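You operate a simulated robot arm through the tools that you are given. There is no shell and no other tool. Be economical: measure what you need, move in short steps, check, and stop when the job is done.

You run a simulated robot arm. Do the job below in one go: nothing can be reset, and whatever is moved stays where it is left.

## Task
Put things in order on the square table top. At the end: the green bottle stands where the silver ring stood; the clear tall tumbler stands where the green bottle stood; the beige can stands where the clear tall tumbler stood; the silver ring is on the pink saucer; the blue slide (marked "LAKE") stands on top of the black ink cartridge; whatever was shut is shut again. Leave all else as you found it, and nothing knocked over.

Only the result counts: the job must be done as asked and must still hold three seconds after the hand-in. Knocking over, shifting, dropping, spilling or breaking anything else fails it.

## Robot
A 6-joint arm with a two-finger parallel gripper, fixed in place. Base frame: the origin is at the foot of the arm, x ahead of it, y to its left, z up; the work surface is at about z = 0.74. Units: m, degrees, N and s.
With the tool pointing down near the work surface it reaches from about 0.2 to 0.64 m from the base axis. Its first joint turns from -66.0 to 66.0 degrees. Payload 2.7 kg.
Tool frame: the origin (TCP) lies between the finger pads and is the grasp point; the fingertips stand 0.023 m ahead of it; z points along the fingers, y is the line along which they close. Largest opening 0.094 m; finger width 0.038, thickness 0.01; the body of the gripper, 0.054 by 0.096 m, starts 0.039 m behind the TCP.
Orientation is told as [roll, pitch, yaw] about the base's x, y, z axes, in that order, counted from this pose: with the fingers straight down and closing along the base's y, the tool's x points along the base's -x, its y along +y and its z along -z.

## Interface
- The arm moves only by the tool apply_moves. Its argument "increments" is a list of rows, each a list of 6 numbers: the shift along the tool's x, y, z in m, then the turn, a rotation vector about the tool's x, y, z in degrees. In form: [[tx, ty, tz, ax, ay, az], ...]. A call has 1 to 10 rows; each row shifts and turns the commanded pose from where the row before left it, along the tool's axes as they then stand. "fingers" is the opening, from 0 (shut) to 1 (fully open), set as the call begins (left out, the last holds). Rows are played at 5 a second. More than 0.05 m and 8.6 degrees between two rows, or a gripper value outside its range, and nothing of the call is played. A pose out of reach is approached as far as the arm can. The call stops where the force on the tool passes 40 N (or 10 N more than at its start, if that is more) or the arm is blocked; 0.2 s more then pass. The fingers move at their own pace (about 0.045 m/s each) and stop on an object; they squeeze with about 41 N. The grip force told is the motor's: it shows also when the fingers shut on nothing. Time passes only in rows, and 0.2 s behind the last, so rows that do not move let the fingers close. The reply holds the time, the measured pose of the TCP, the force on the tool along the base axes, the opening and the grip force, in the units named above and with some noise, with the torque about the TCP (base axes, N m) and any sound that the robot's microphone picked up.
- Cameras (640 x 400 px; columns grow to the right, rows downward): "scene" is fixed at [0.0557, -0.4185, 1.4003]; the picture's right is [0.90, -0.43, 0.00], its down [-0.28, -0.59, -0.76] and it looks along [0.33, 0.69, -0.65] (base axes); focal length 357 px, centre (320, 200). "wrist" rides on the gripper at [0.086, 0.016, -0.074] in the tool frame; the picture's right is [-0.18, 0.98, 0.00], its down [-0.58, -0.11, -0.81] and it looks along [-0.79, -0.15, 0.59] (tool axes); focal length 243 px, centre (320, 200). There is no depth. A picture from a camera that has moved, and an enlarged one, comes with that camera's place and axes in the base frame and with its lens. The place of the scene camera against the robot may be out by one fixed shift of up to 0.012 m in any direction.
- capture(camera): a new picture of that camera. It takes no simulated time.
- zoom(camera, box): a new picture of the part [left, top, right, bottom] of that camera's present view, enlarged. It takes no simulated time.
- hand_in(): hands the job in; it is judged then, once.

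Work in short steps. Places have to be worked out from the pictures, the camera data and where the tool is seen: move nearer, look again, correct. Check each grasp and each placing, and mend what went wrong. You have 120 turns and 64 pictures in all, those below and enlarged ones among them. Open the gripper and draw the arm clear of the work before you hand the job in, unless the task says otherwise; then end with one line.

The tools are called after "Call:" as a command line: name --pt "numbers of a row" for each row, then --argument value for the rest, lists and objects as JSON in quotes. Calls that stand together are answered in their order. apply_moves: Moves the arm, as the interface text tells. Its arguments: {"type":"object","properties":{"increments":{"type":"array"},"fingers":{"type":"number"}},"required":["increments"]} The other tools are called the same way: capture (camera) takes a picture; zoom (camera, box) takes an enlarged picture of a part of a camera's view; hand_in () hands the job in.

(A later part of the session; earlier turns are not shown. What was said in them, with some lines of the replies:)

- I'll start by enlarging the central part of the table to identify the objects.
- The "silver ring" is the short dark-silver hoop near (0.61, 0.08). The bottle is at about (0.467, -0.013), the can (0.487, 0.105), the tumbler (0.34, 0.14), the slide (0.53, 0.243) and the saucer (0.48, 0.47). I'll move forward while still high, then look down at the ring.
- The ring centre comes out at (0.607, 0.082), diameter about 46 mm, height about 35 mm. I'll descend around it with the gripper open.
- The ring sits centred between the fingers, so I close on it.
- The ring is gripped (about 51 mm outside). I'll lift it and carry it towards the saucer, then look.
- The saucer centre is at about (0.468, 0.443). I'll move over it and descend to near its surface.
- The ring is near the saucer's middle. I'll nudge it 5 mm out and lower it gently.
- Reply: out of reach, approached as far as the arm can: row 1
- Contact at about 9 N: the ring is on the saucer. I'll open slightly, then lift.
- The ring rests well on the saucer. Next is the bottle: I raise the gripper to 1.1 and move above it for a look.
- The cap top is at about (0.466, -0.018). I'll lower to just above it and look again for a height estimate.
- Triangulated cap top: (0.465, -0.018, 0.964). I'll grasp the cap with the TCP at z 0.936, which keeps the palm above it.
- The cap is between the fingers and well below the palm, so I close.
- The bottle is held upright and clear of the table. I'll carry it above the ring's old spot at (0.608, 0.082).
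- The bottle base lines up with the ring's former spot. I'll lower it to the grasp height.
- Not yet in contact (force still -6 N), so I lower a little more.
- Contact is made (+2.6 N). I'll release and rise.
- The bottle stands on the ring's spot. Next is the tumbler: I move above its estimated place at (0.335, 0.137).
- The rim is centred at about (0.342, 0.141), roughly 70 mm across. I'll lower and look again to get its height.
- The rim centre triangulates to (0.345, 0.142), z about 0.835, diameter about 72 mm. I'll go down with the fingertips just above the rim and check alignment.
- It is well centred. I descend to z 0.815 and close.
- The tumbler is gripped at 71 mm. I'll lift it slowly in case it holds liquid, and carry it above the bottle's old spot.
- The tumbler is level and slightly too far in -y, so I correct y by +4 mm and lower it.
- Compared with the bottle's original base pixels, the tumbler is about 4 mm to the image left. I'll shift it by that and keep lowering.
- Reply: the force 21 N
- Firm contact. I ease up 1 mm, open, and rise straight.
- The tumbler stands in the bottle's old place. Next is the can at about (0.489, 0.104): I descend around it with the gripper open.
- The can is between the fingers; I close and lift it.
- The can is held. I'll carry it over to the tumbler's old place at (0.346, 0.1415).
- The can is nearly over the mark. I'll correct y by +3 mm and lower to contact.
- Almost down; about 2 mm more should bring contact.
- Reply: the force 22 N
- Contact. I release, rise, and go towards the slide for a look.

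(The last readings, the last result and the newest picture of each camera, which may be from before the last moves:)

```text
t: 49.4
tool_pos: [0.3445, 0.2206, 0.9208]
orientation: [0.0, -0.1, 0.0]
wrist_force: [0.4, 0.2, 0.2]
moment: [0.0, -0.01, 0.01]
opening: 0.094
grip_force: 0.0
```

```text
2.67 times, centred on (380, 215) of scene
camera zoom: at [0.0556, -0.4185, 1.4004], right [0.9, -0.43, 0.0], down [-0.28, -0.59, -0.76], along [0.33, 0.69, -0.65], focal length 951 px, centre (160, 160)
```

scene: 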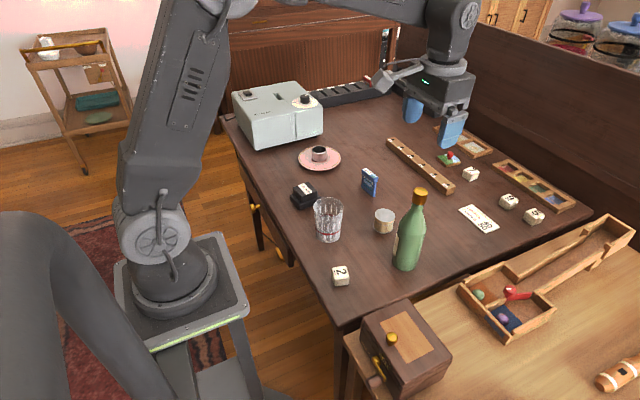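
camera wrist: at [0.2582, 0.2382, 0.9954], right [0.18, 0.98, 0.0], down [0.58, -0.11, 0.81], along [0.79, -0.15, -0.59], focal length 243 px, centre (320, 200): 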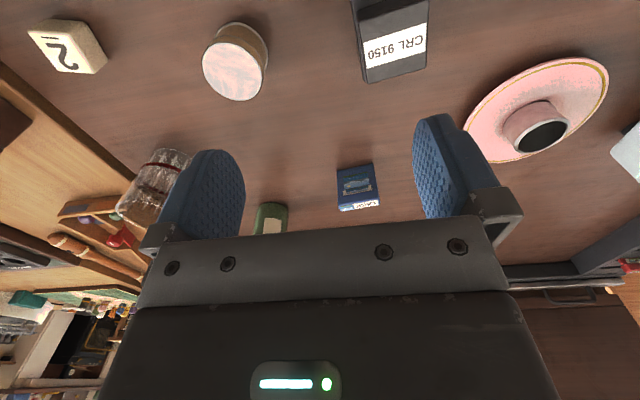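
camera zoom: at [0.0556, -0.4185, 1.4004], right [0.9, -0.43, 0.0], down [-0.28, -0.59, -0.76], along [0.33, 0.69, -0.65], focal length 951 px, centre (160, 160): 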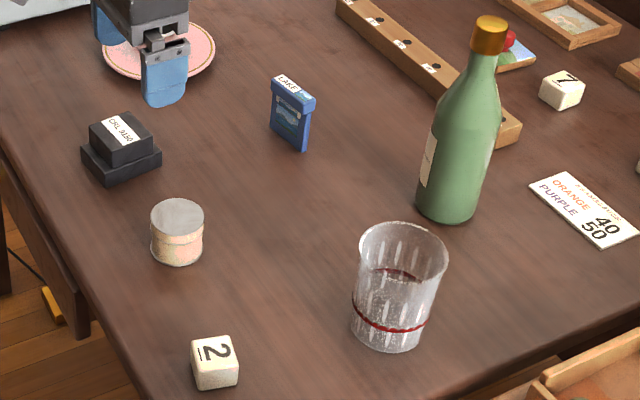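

The can stands in place. Now the slide: I move nearer above it at about (0.53, 0.242) to see its orientation.

Call:
apply_moves --pt "-0.0365 0.004 0 0 0 0" --pt "-0.0365 0.004 0 0 0 0" --pt "-0.0365 0.004 0 0 0 0" --pt "-0.0365 0.004 0 0 0 0" --pt "-0.0365 0.004 0 0 0 0" --pt "0 0 0 0 0 0"

Call:
capture --camera "wrist"

Call:
zoom --camera "wrist" --box '[220, 0, 420, 150]'

```text
t: 50.8
tool_pos: [0.5265, 0.2445, 0.9225]
orientation: [0.0, -0.1, 0.0]
wrist_force: [-0.4, -0.1, 0.5]
moment: [-0.01, -0.01, -0.01]
opening: 0.0939
grip_force: 0.1
```

```text
28 pictures are left
camera wrist: at [0.4405, 0.2603, 0.9982], right [0.18, 0.98, 0.0], down [0.58, -0.11, 0.81], along [0.79, -0.15, -0.59], focal length 243 px, centre (320, 200)
```

wrist: 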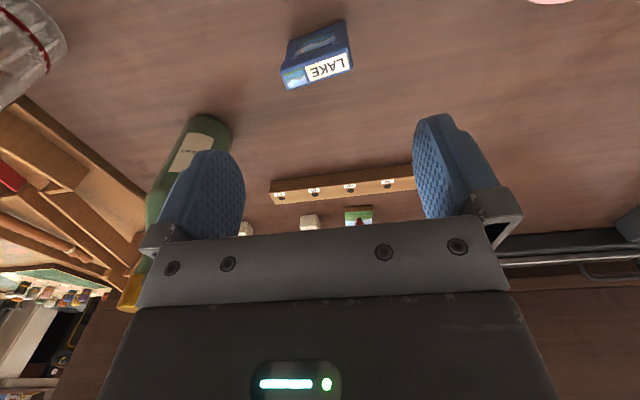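

```text
2.67 times, centred on (320, 75) of wrist
camera zoom: at [0.4405, 0.2603, 0.9982], right [0.18, 0.98, 0.0], down [0.58, -0.11, 0.81], along [0.79, -0.15, -0.59], focal length 647 px, centre (320, 533)
```

zoom: 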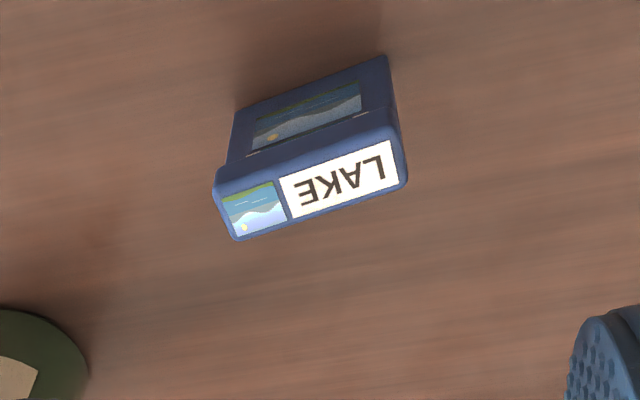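

The slide is centred at about (0.534, 0.240), its top near z 0.80, width about 55 mm along a direction yawed about +7.5° from base y. I'll align and descend part of the way, then check.

Call:
apply_moves --pt "-0.0075 -0.0045 0 0 0 0" --pt "0 0 0 0 0 -7.5" --pt "0 0 0.045 0 0 0" --pt "0 0 0.04 0 0 0" --pt "0 0 0 0 0 0"

Call:
capture --camera "wrist"

```text
t: 52.0
tool_pos: [0.535, 0.2383, 0.8348]
orientation: [-0.1, -0.1, 7.5]
wrist_force: [-0.5, 0.4, -0.2]
moment: [0.0, 0.02, -0.01]
opening: 0.0939
grip_force: 0.0
```

```text
26 pictures are left
camera wrist: at [0.4478, 0.243, 0.9102], right [0.05, 1.0, 0.0], down [0.59, -0.03, 0.81], along [0.81, -0.04, -0.59], focal length 243 px, centre (320, 200)
```

wrist: 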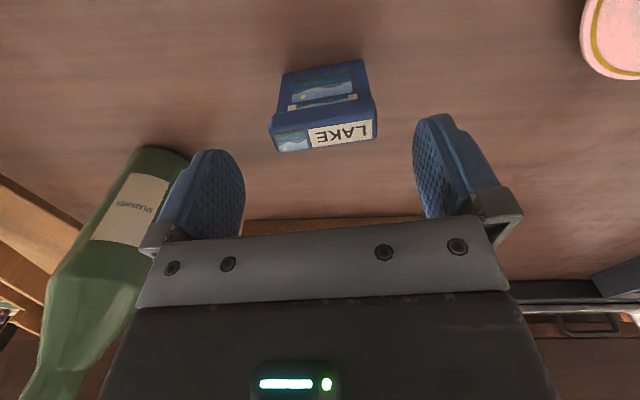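

Aligned within 1°, centre (0.534, 0.240). I'll descend to z 0.777 and close across the width.

Call:
apply_moves --pt "0 0.002 0.03 0 0 0" --pt "0 0 0.0275 0 0 0" --pt "0 0 0 0 0 0"

Call:
apply_moves --pt "0 0 0 0 0 0" --pt "0 0 0 0 0 0" --pt "0 0 0 0 0 0" --pt "0 0 0 0 0 0" --pt "0 0 0 0 0 0" --fingers 0.35

Call:
capture --camera "wrist"

```text
t: 52.8
tool_pos: [0.5347, 0.2398, 0.7774]
orientation: [0.0, 0.1, 7.5]
wrist_force: [-0.2, -0.1, 0.6]
moment: [0.01, 0.01, -0.05]
opening: 0.0941
grip_force: 0.0
```

```text
t: 54.0
tool_pos: [0.5362, 0.2404, 0.7774]
orientation: [0.0, 0.0, 7.5]
wrist_force: [-0.2, 0.4, -0.2]
moment: [-0.01, 0.01, -0.03]
opening: 0.0549
grip_force: 40.8
```

```text
25 pictures are left
camera wrist: at [0.4479, 0.2447, 0.8532], right [0.05, 1.0, 0.0], down [0.59, -0.03, 0.81], along [0.81, -0.04, -0.59], focal length 243 px, centre (320, 200)
```

wrist: 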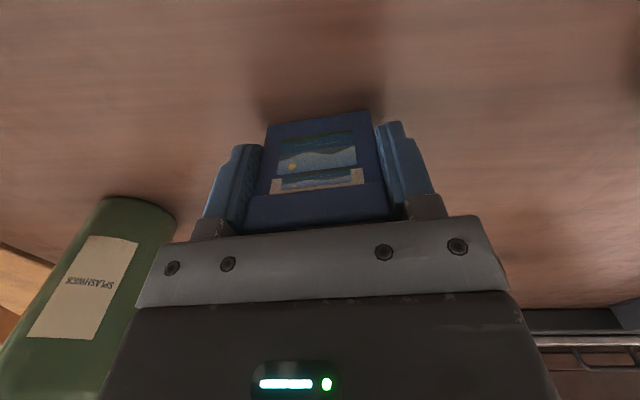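

The slide is gripped at 55 mm. I lift it and carry it above the cartridge, which I judge to be near (0.35, 0.286) with its top near z 0.78.

Call:
apply_moves --pt "0 0 -0.02 0 0 0" --pt "0 0 -0.04 0 0 0" --pt "0 0 -0.04 0 0 0" --pt "0.0355 0.01376 0 0 0 0" --pt "0.0355 0.01376 0 0 0 0" --pt "0.0355 0.01376 0 0 0 0" --pt "0.0355 0.01376 0 0 0 0" --pt "0.0355 0.01376 0 0 0 0" --pt "0 0 0 0 0 0"

Call:
capture --camera "wrist"

Call:
zoom --camera "scene" --box '[260, 140, 380, 240]'

```text
t: 56.0
tool_pos: [0.3505, 0.2848, 0.8779]
orientation: [0.1, 0.0, 7.5]
wrist_force: [0.4, -0.2, 0.5]
moment: [0.0, 0.0, -0.02]
opening: 0.0549
grip_force: 41.2
```

```text
24 pictures are left
camera wrist: at [0.2623, 0.2907, 0.953], right [0.05, 1.0, 0.0], down [0.59, -0.03, 0.81], along [0.81, -0.04, -0.59], focal length 243 px, centre (320, 200)
```

wrist: 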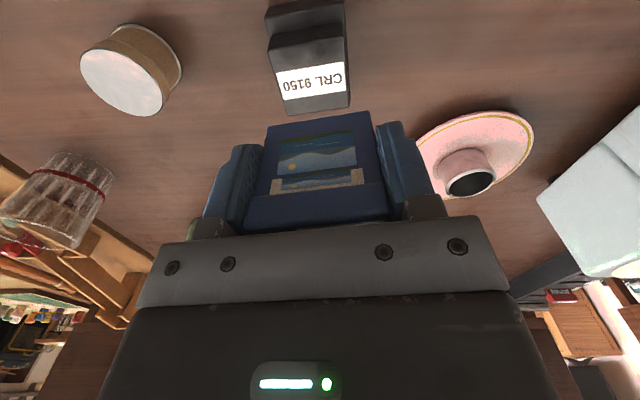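

```text
4.00 times, centred on (320, 190) of scene
camera zoom: at [0.0557, -0.4185, 1.4003], right [0.9, -0.43, 0.0], down [-0.28, -0.59, -0.76], along [0.33, 0.69, -0.65], focal length 1427 px, centre (320, 240)
```

zoom: 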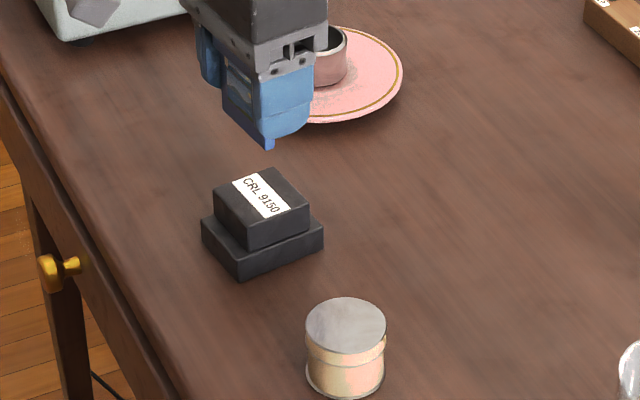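

The cartridge's top face is centred at about (0.352, 0.281), yaw about 8°, matching the slide. I'll correct by about 5 mm in -y and lower to just above it.

Call:
apply_moves --pt "-0.001 -0.0042 0.02 0 0 0" --pt "0 0 0.02 0 0 0" --pt "0 0 0 0 0 0"

Call:
capture --camera "wrist"

Call:
zoom --camera "scene" --box '[270, 160, 330, 210]'

```text
t: 56.8
tool_pos: [0.352, 0.2822, 0.839]
orientation: [-0.1, 0.0, 7.4]
wrist_force: [0.0, -0.5, -0.6]
moment: [0.03, 0.02, 0.0]
opening: 0.0553
grip_force: 41.1
```

```text
22 pictures are left
camera wrist: at [0.2638, 0.2869, 0.914], right [0.05, 1.0, 0.0], down [0.59, -0.03, 0.81], along [0.81, -0.04, -0.59], focal length 243 px, centre (320, 200)
```

wrist: 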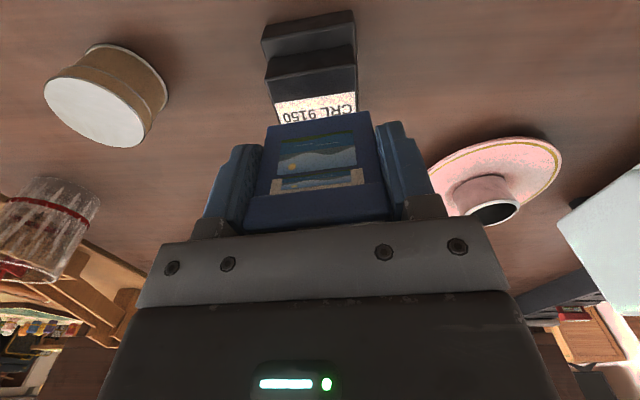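

```text
8.00 times, centred on (300, 185) of scene
camera zoom: at [0.0557, -0.4185, 1.4003], right [0.9, -0.43, 0.0], down [-0.28, -0.59, -0.76], along [0.33, 0.69, -0.65], focal length 2854 px, centre (480, 320)
```

zoom: 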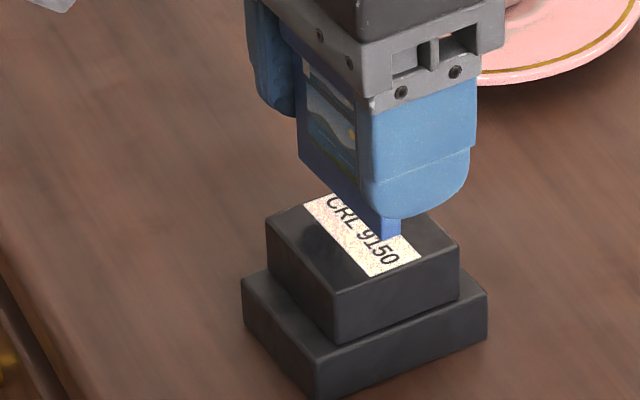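

The y centring looks good, and the slide sits about 3.5 mm too near the base in x. I'll correct that and lower.

Call:
apply_moves --pt "-0.0035 -0.0005 0.008 0 0 0" --pt "0 0 0.008 0 0 0" --pt "0 0 0 0 0 0"

Call:
apply_moves --pt "0 0 0.002 0 0 0" --pt "0 0 0 0 0 0"

Call:
zoom --camera "scene" --box '[270, 160, 330, 210]'

```text
t: 57.6
tool_pos: [0.3543, 0.2816, 0.8239]
orientation: [0.0, 0.0, 7.5]
wrist_force: [-3.0, -1.9, 10.8]
moment: [-0.11, 0.18, 0.0]
opening: 0.0548
grip_force: 40.6
```

```text
t: 58.2
tool_pos: [0.3558, 0.2824, 0.8213]
orientation: [0.2, -0.1, 7.5]
wrist_force: [-8.2, -4.6, 37.1]
moment: [-0.35, 0.54, 0.02]
opening: 0.055
grip_force: 40.9
```

```text
8.00 times, centred on (300, 185) of scene
camera zoom: at [0.0551, -0.4189, 1.4002], right [0.9, -0.43, 0.0], down [-0.28, -0.59, -0.76], along [0.33, 0.69, -0.65], focal length 2854 px, centre (480, 320)
```

zoom: 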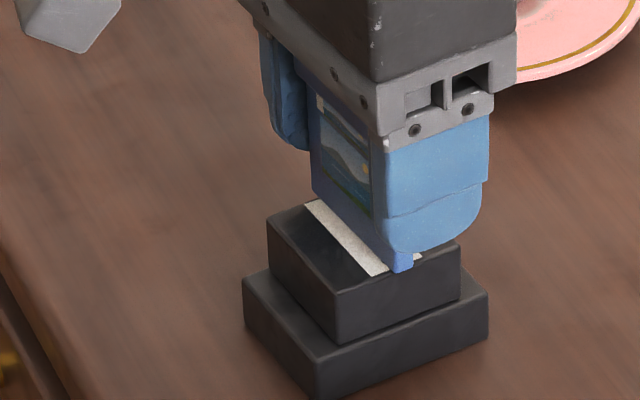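

Contact is firm at 37 N. I back off 2 mm to unload, then check before opening.

Call:
apply_moves --pt "0 0 -0.002 0 0 0" --pt "0 0 0 0 0 0"

```text
t: 58.8
tool_pos: [0.3566, 0.2818, 0.8225]
orientation: [0.1, -0.2, 7.5]
wrist_force: [2.8, 0.3, 18.6]
moment: [-0.04, 0.0, 0.0]
opening: 0.0552
grip_force: 40.6
```

Still 19 N, so I ease another 1.5 mm and then open.

Call:
apply_moves --pt "0 0 -0.0012 0 0 0" --pt "0 0 0 0 0 0"

Call:
apply_moves --pt "0 0 0 0 0 0" --pt "0 0 0 0 0 0" --pt "0 0 0 0 0 0" --fingers 0.8

Call:
zoom --camera "scene" --box '[270, 160, 330, 210]'

Call:
capture --camera "wrist"

```text
t: 59.4
tool_pos: [0.3543, 0.2823, 0.823]
orientation: [-0.1, 0.2, 7.5]
wrist_force: [1.5, 1.0, 4.5]
moment: [0.12, -0.01, 0.02]
opening: 0.055
grip_force: 40.6
```

```text
t: 60.2
tool_pos: [0.3537, 0.281, 0.8241]
orientation: [0.0, 0.0, 7.4]
wrist_force: [-0.2, 0.5, 0.1]
moment: [0.03, 0.01, -0.04]
opening: 0.0749
grip_force: 0.0
```

```text
8.00 times, centred on (300, 185) of scene
camera zoom: at [0.0557, -0.4185, 1.4003], right [0.9, -0.43, 0.0], down [-0.28, -0.59, -0.76], along [0.33, 0.69, -0.65], focal length 2854 px, centre (480, 320)
```

zoom: 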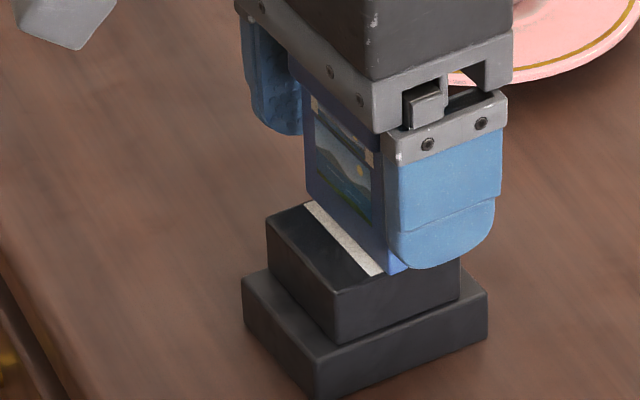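

```text
18 pictures are left
camera wrist: at [0.2669, 0.2872, 0.899], right [0.05, 1.0, 0.0], down [0.59, -0.03, 0.81], along [0.81, -0.04, -0.59], focal length 243 px, centre (320, 200)
```

wrist: 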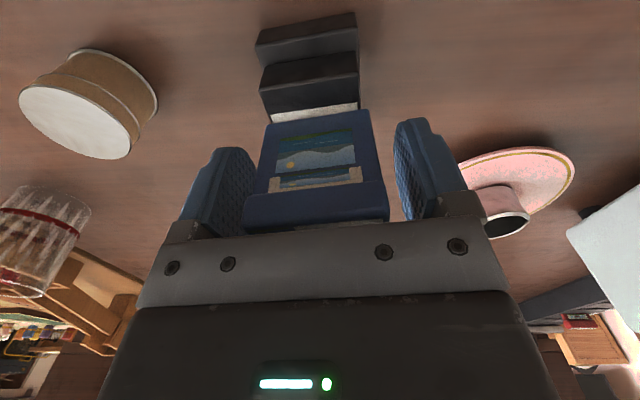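

The slide stands on the cartridge by itself. I'll rise straight up and inspect.

Call:
apply_moves --pt "0 0 -0.02 0 0 0" --pt "0 0 -0.04 0 0 0" --pt "0 0 -0.04 0 0 0" --pt "0 0 -0.045 0 0 0" --pt "0.03 0 -0.03 0 0 0" --pt "0 0 -0.04 0 0 7.5"

Call:
zoom --camera "scene" --box '[270, 140, 480, 290]'

Call:
zoom --camera "scene" --box '[270, 160, 350, 260]'

Call:
capture --camera "scene"

```text
t: 61.6
tool_pos: [0.3227, 0.2775, 1.0408]
orientation: [0.0, 0.0, 0.0]
wrist_force: [0.3, -1.0, -0.6]
moment: [0.0, -0.01, -0.01]
opening: 0.075
grip_force: 0.0
```

```text
2.67 times, centred on (375, 215) of scene
camera zoom: at [0.0557, -0.4185, 1.4003], right [0.9, -0.43, 0.0], down [-0.28, -0.59, -0.76], along [0.33, 0.69, -0.65], focal length 951 px, centre (173, 160)
```

zoom: 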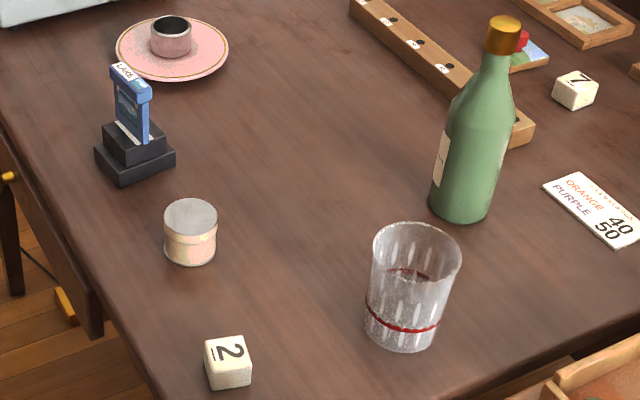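

```text
4.00 times, centred on (310, 210) of scene
camera zoom: at [0.0557, -0.4185, 1.4003], right [0.9, -0.43, 0.0], down [-0.28, -0.59, -0.76], along [0.33, 0.69, -0.65], focal length 1427 px, centre (360, 160)
```

zoom: 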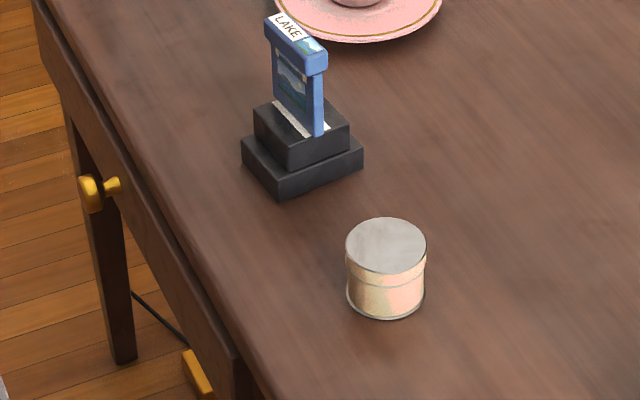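

```text
15 pictures are left
```

scene: 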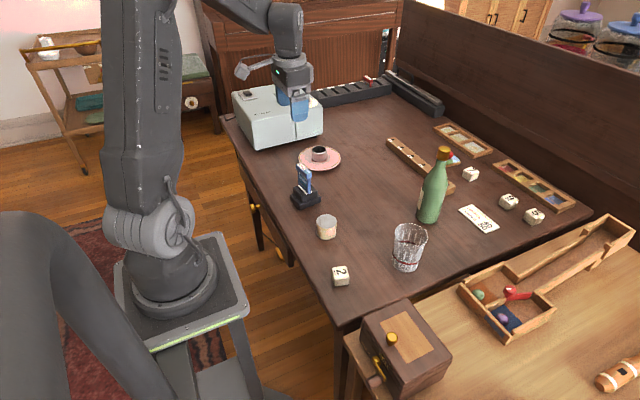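

All five items look right: the ring is on the saucer, the bottle, tumbler and can are on their marks, and the slide is upright on an unmoved cartridge. Nothing was opened, and the arm is clear with its gripper open, so I hand in.

Call:
hand_in

```text
The job is handed in.
```

The job is handed in: the bottle, tumbler and can are within about 5 mm of their marks, the ring is on the saucer, and the slide stands on the ink cartridge. I saw nothing else moved, opened or knocked over.
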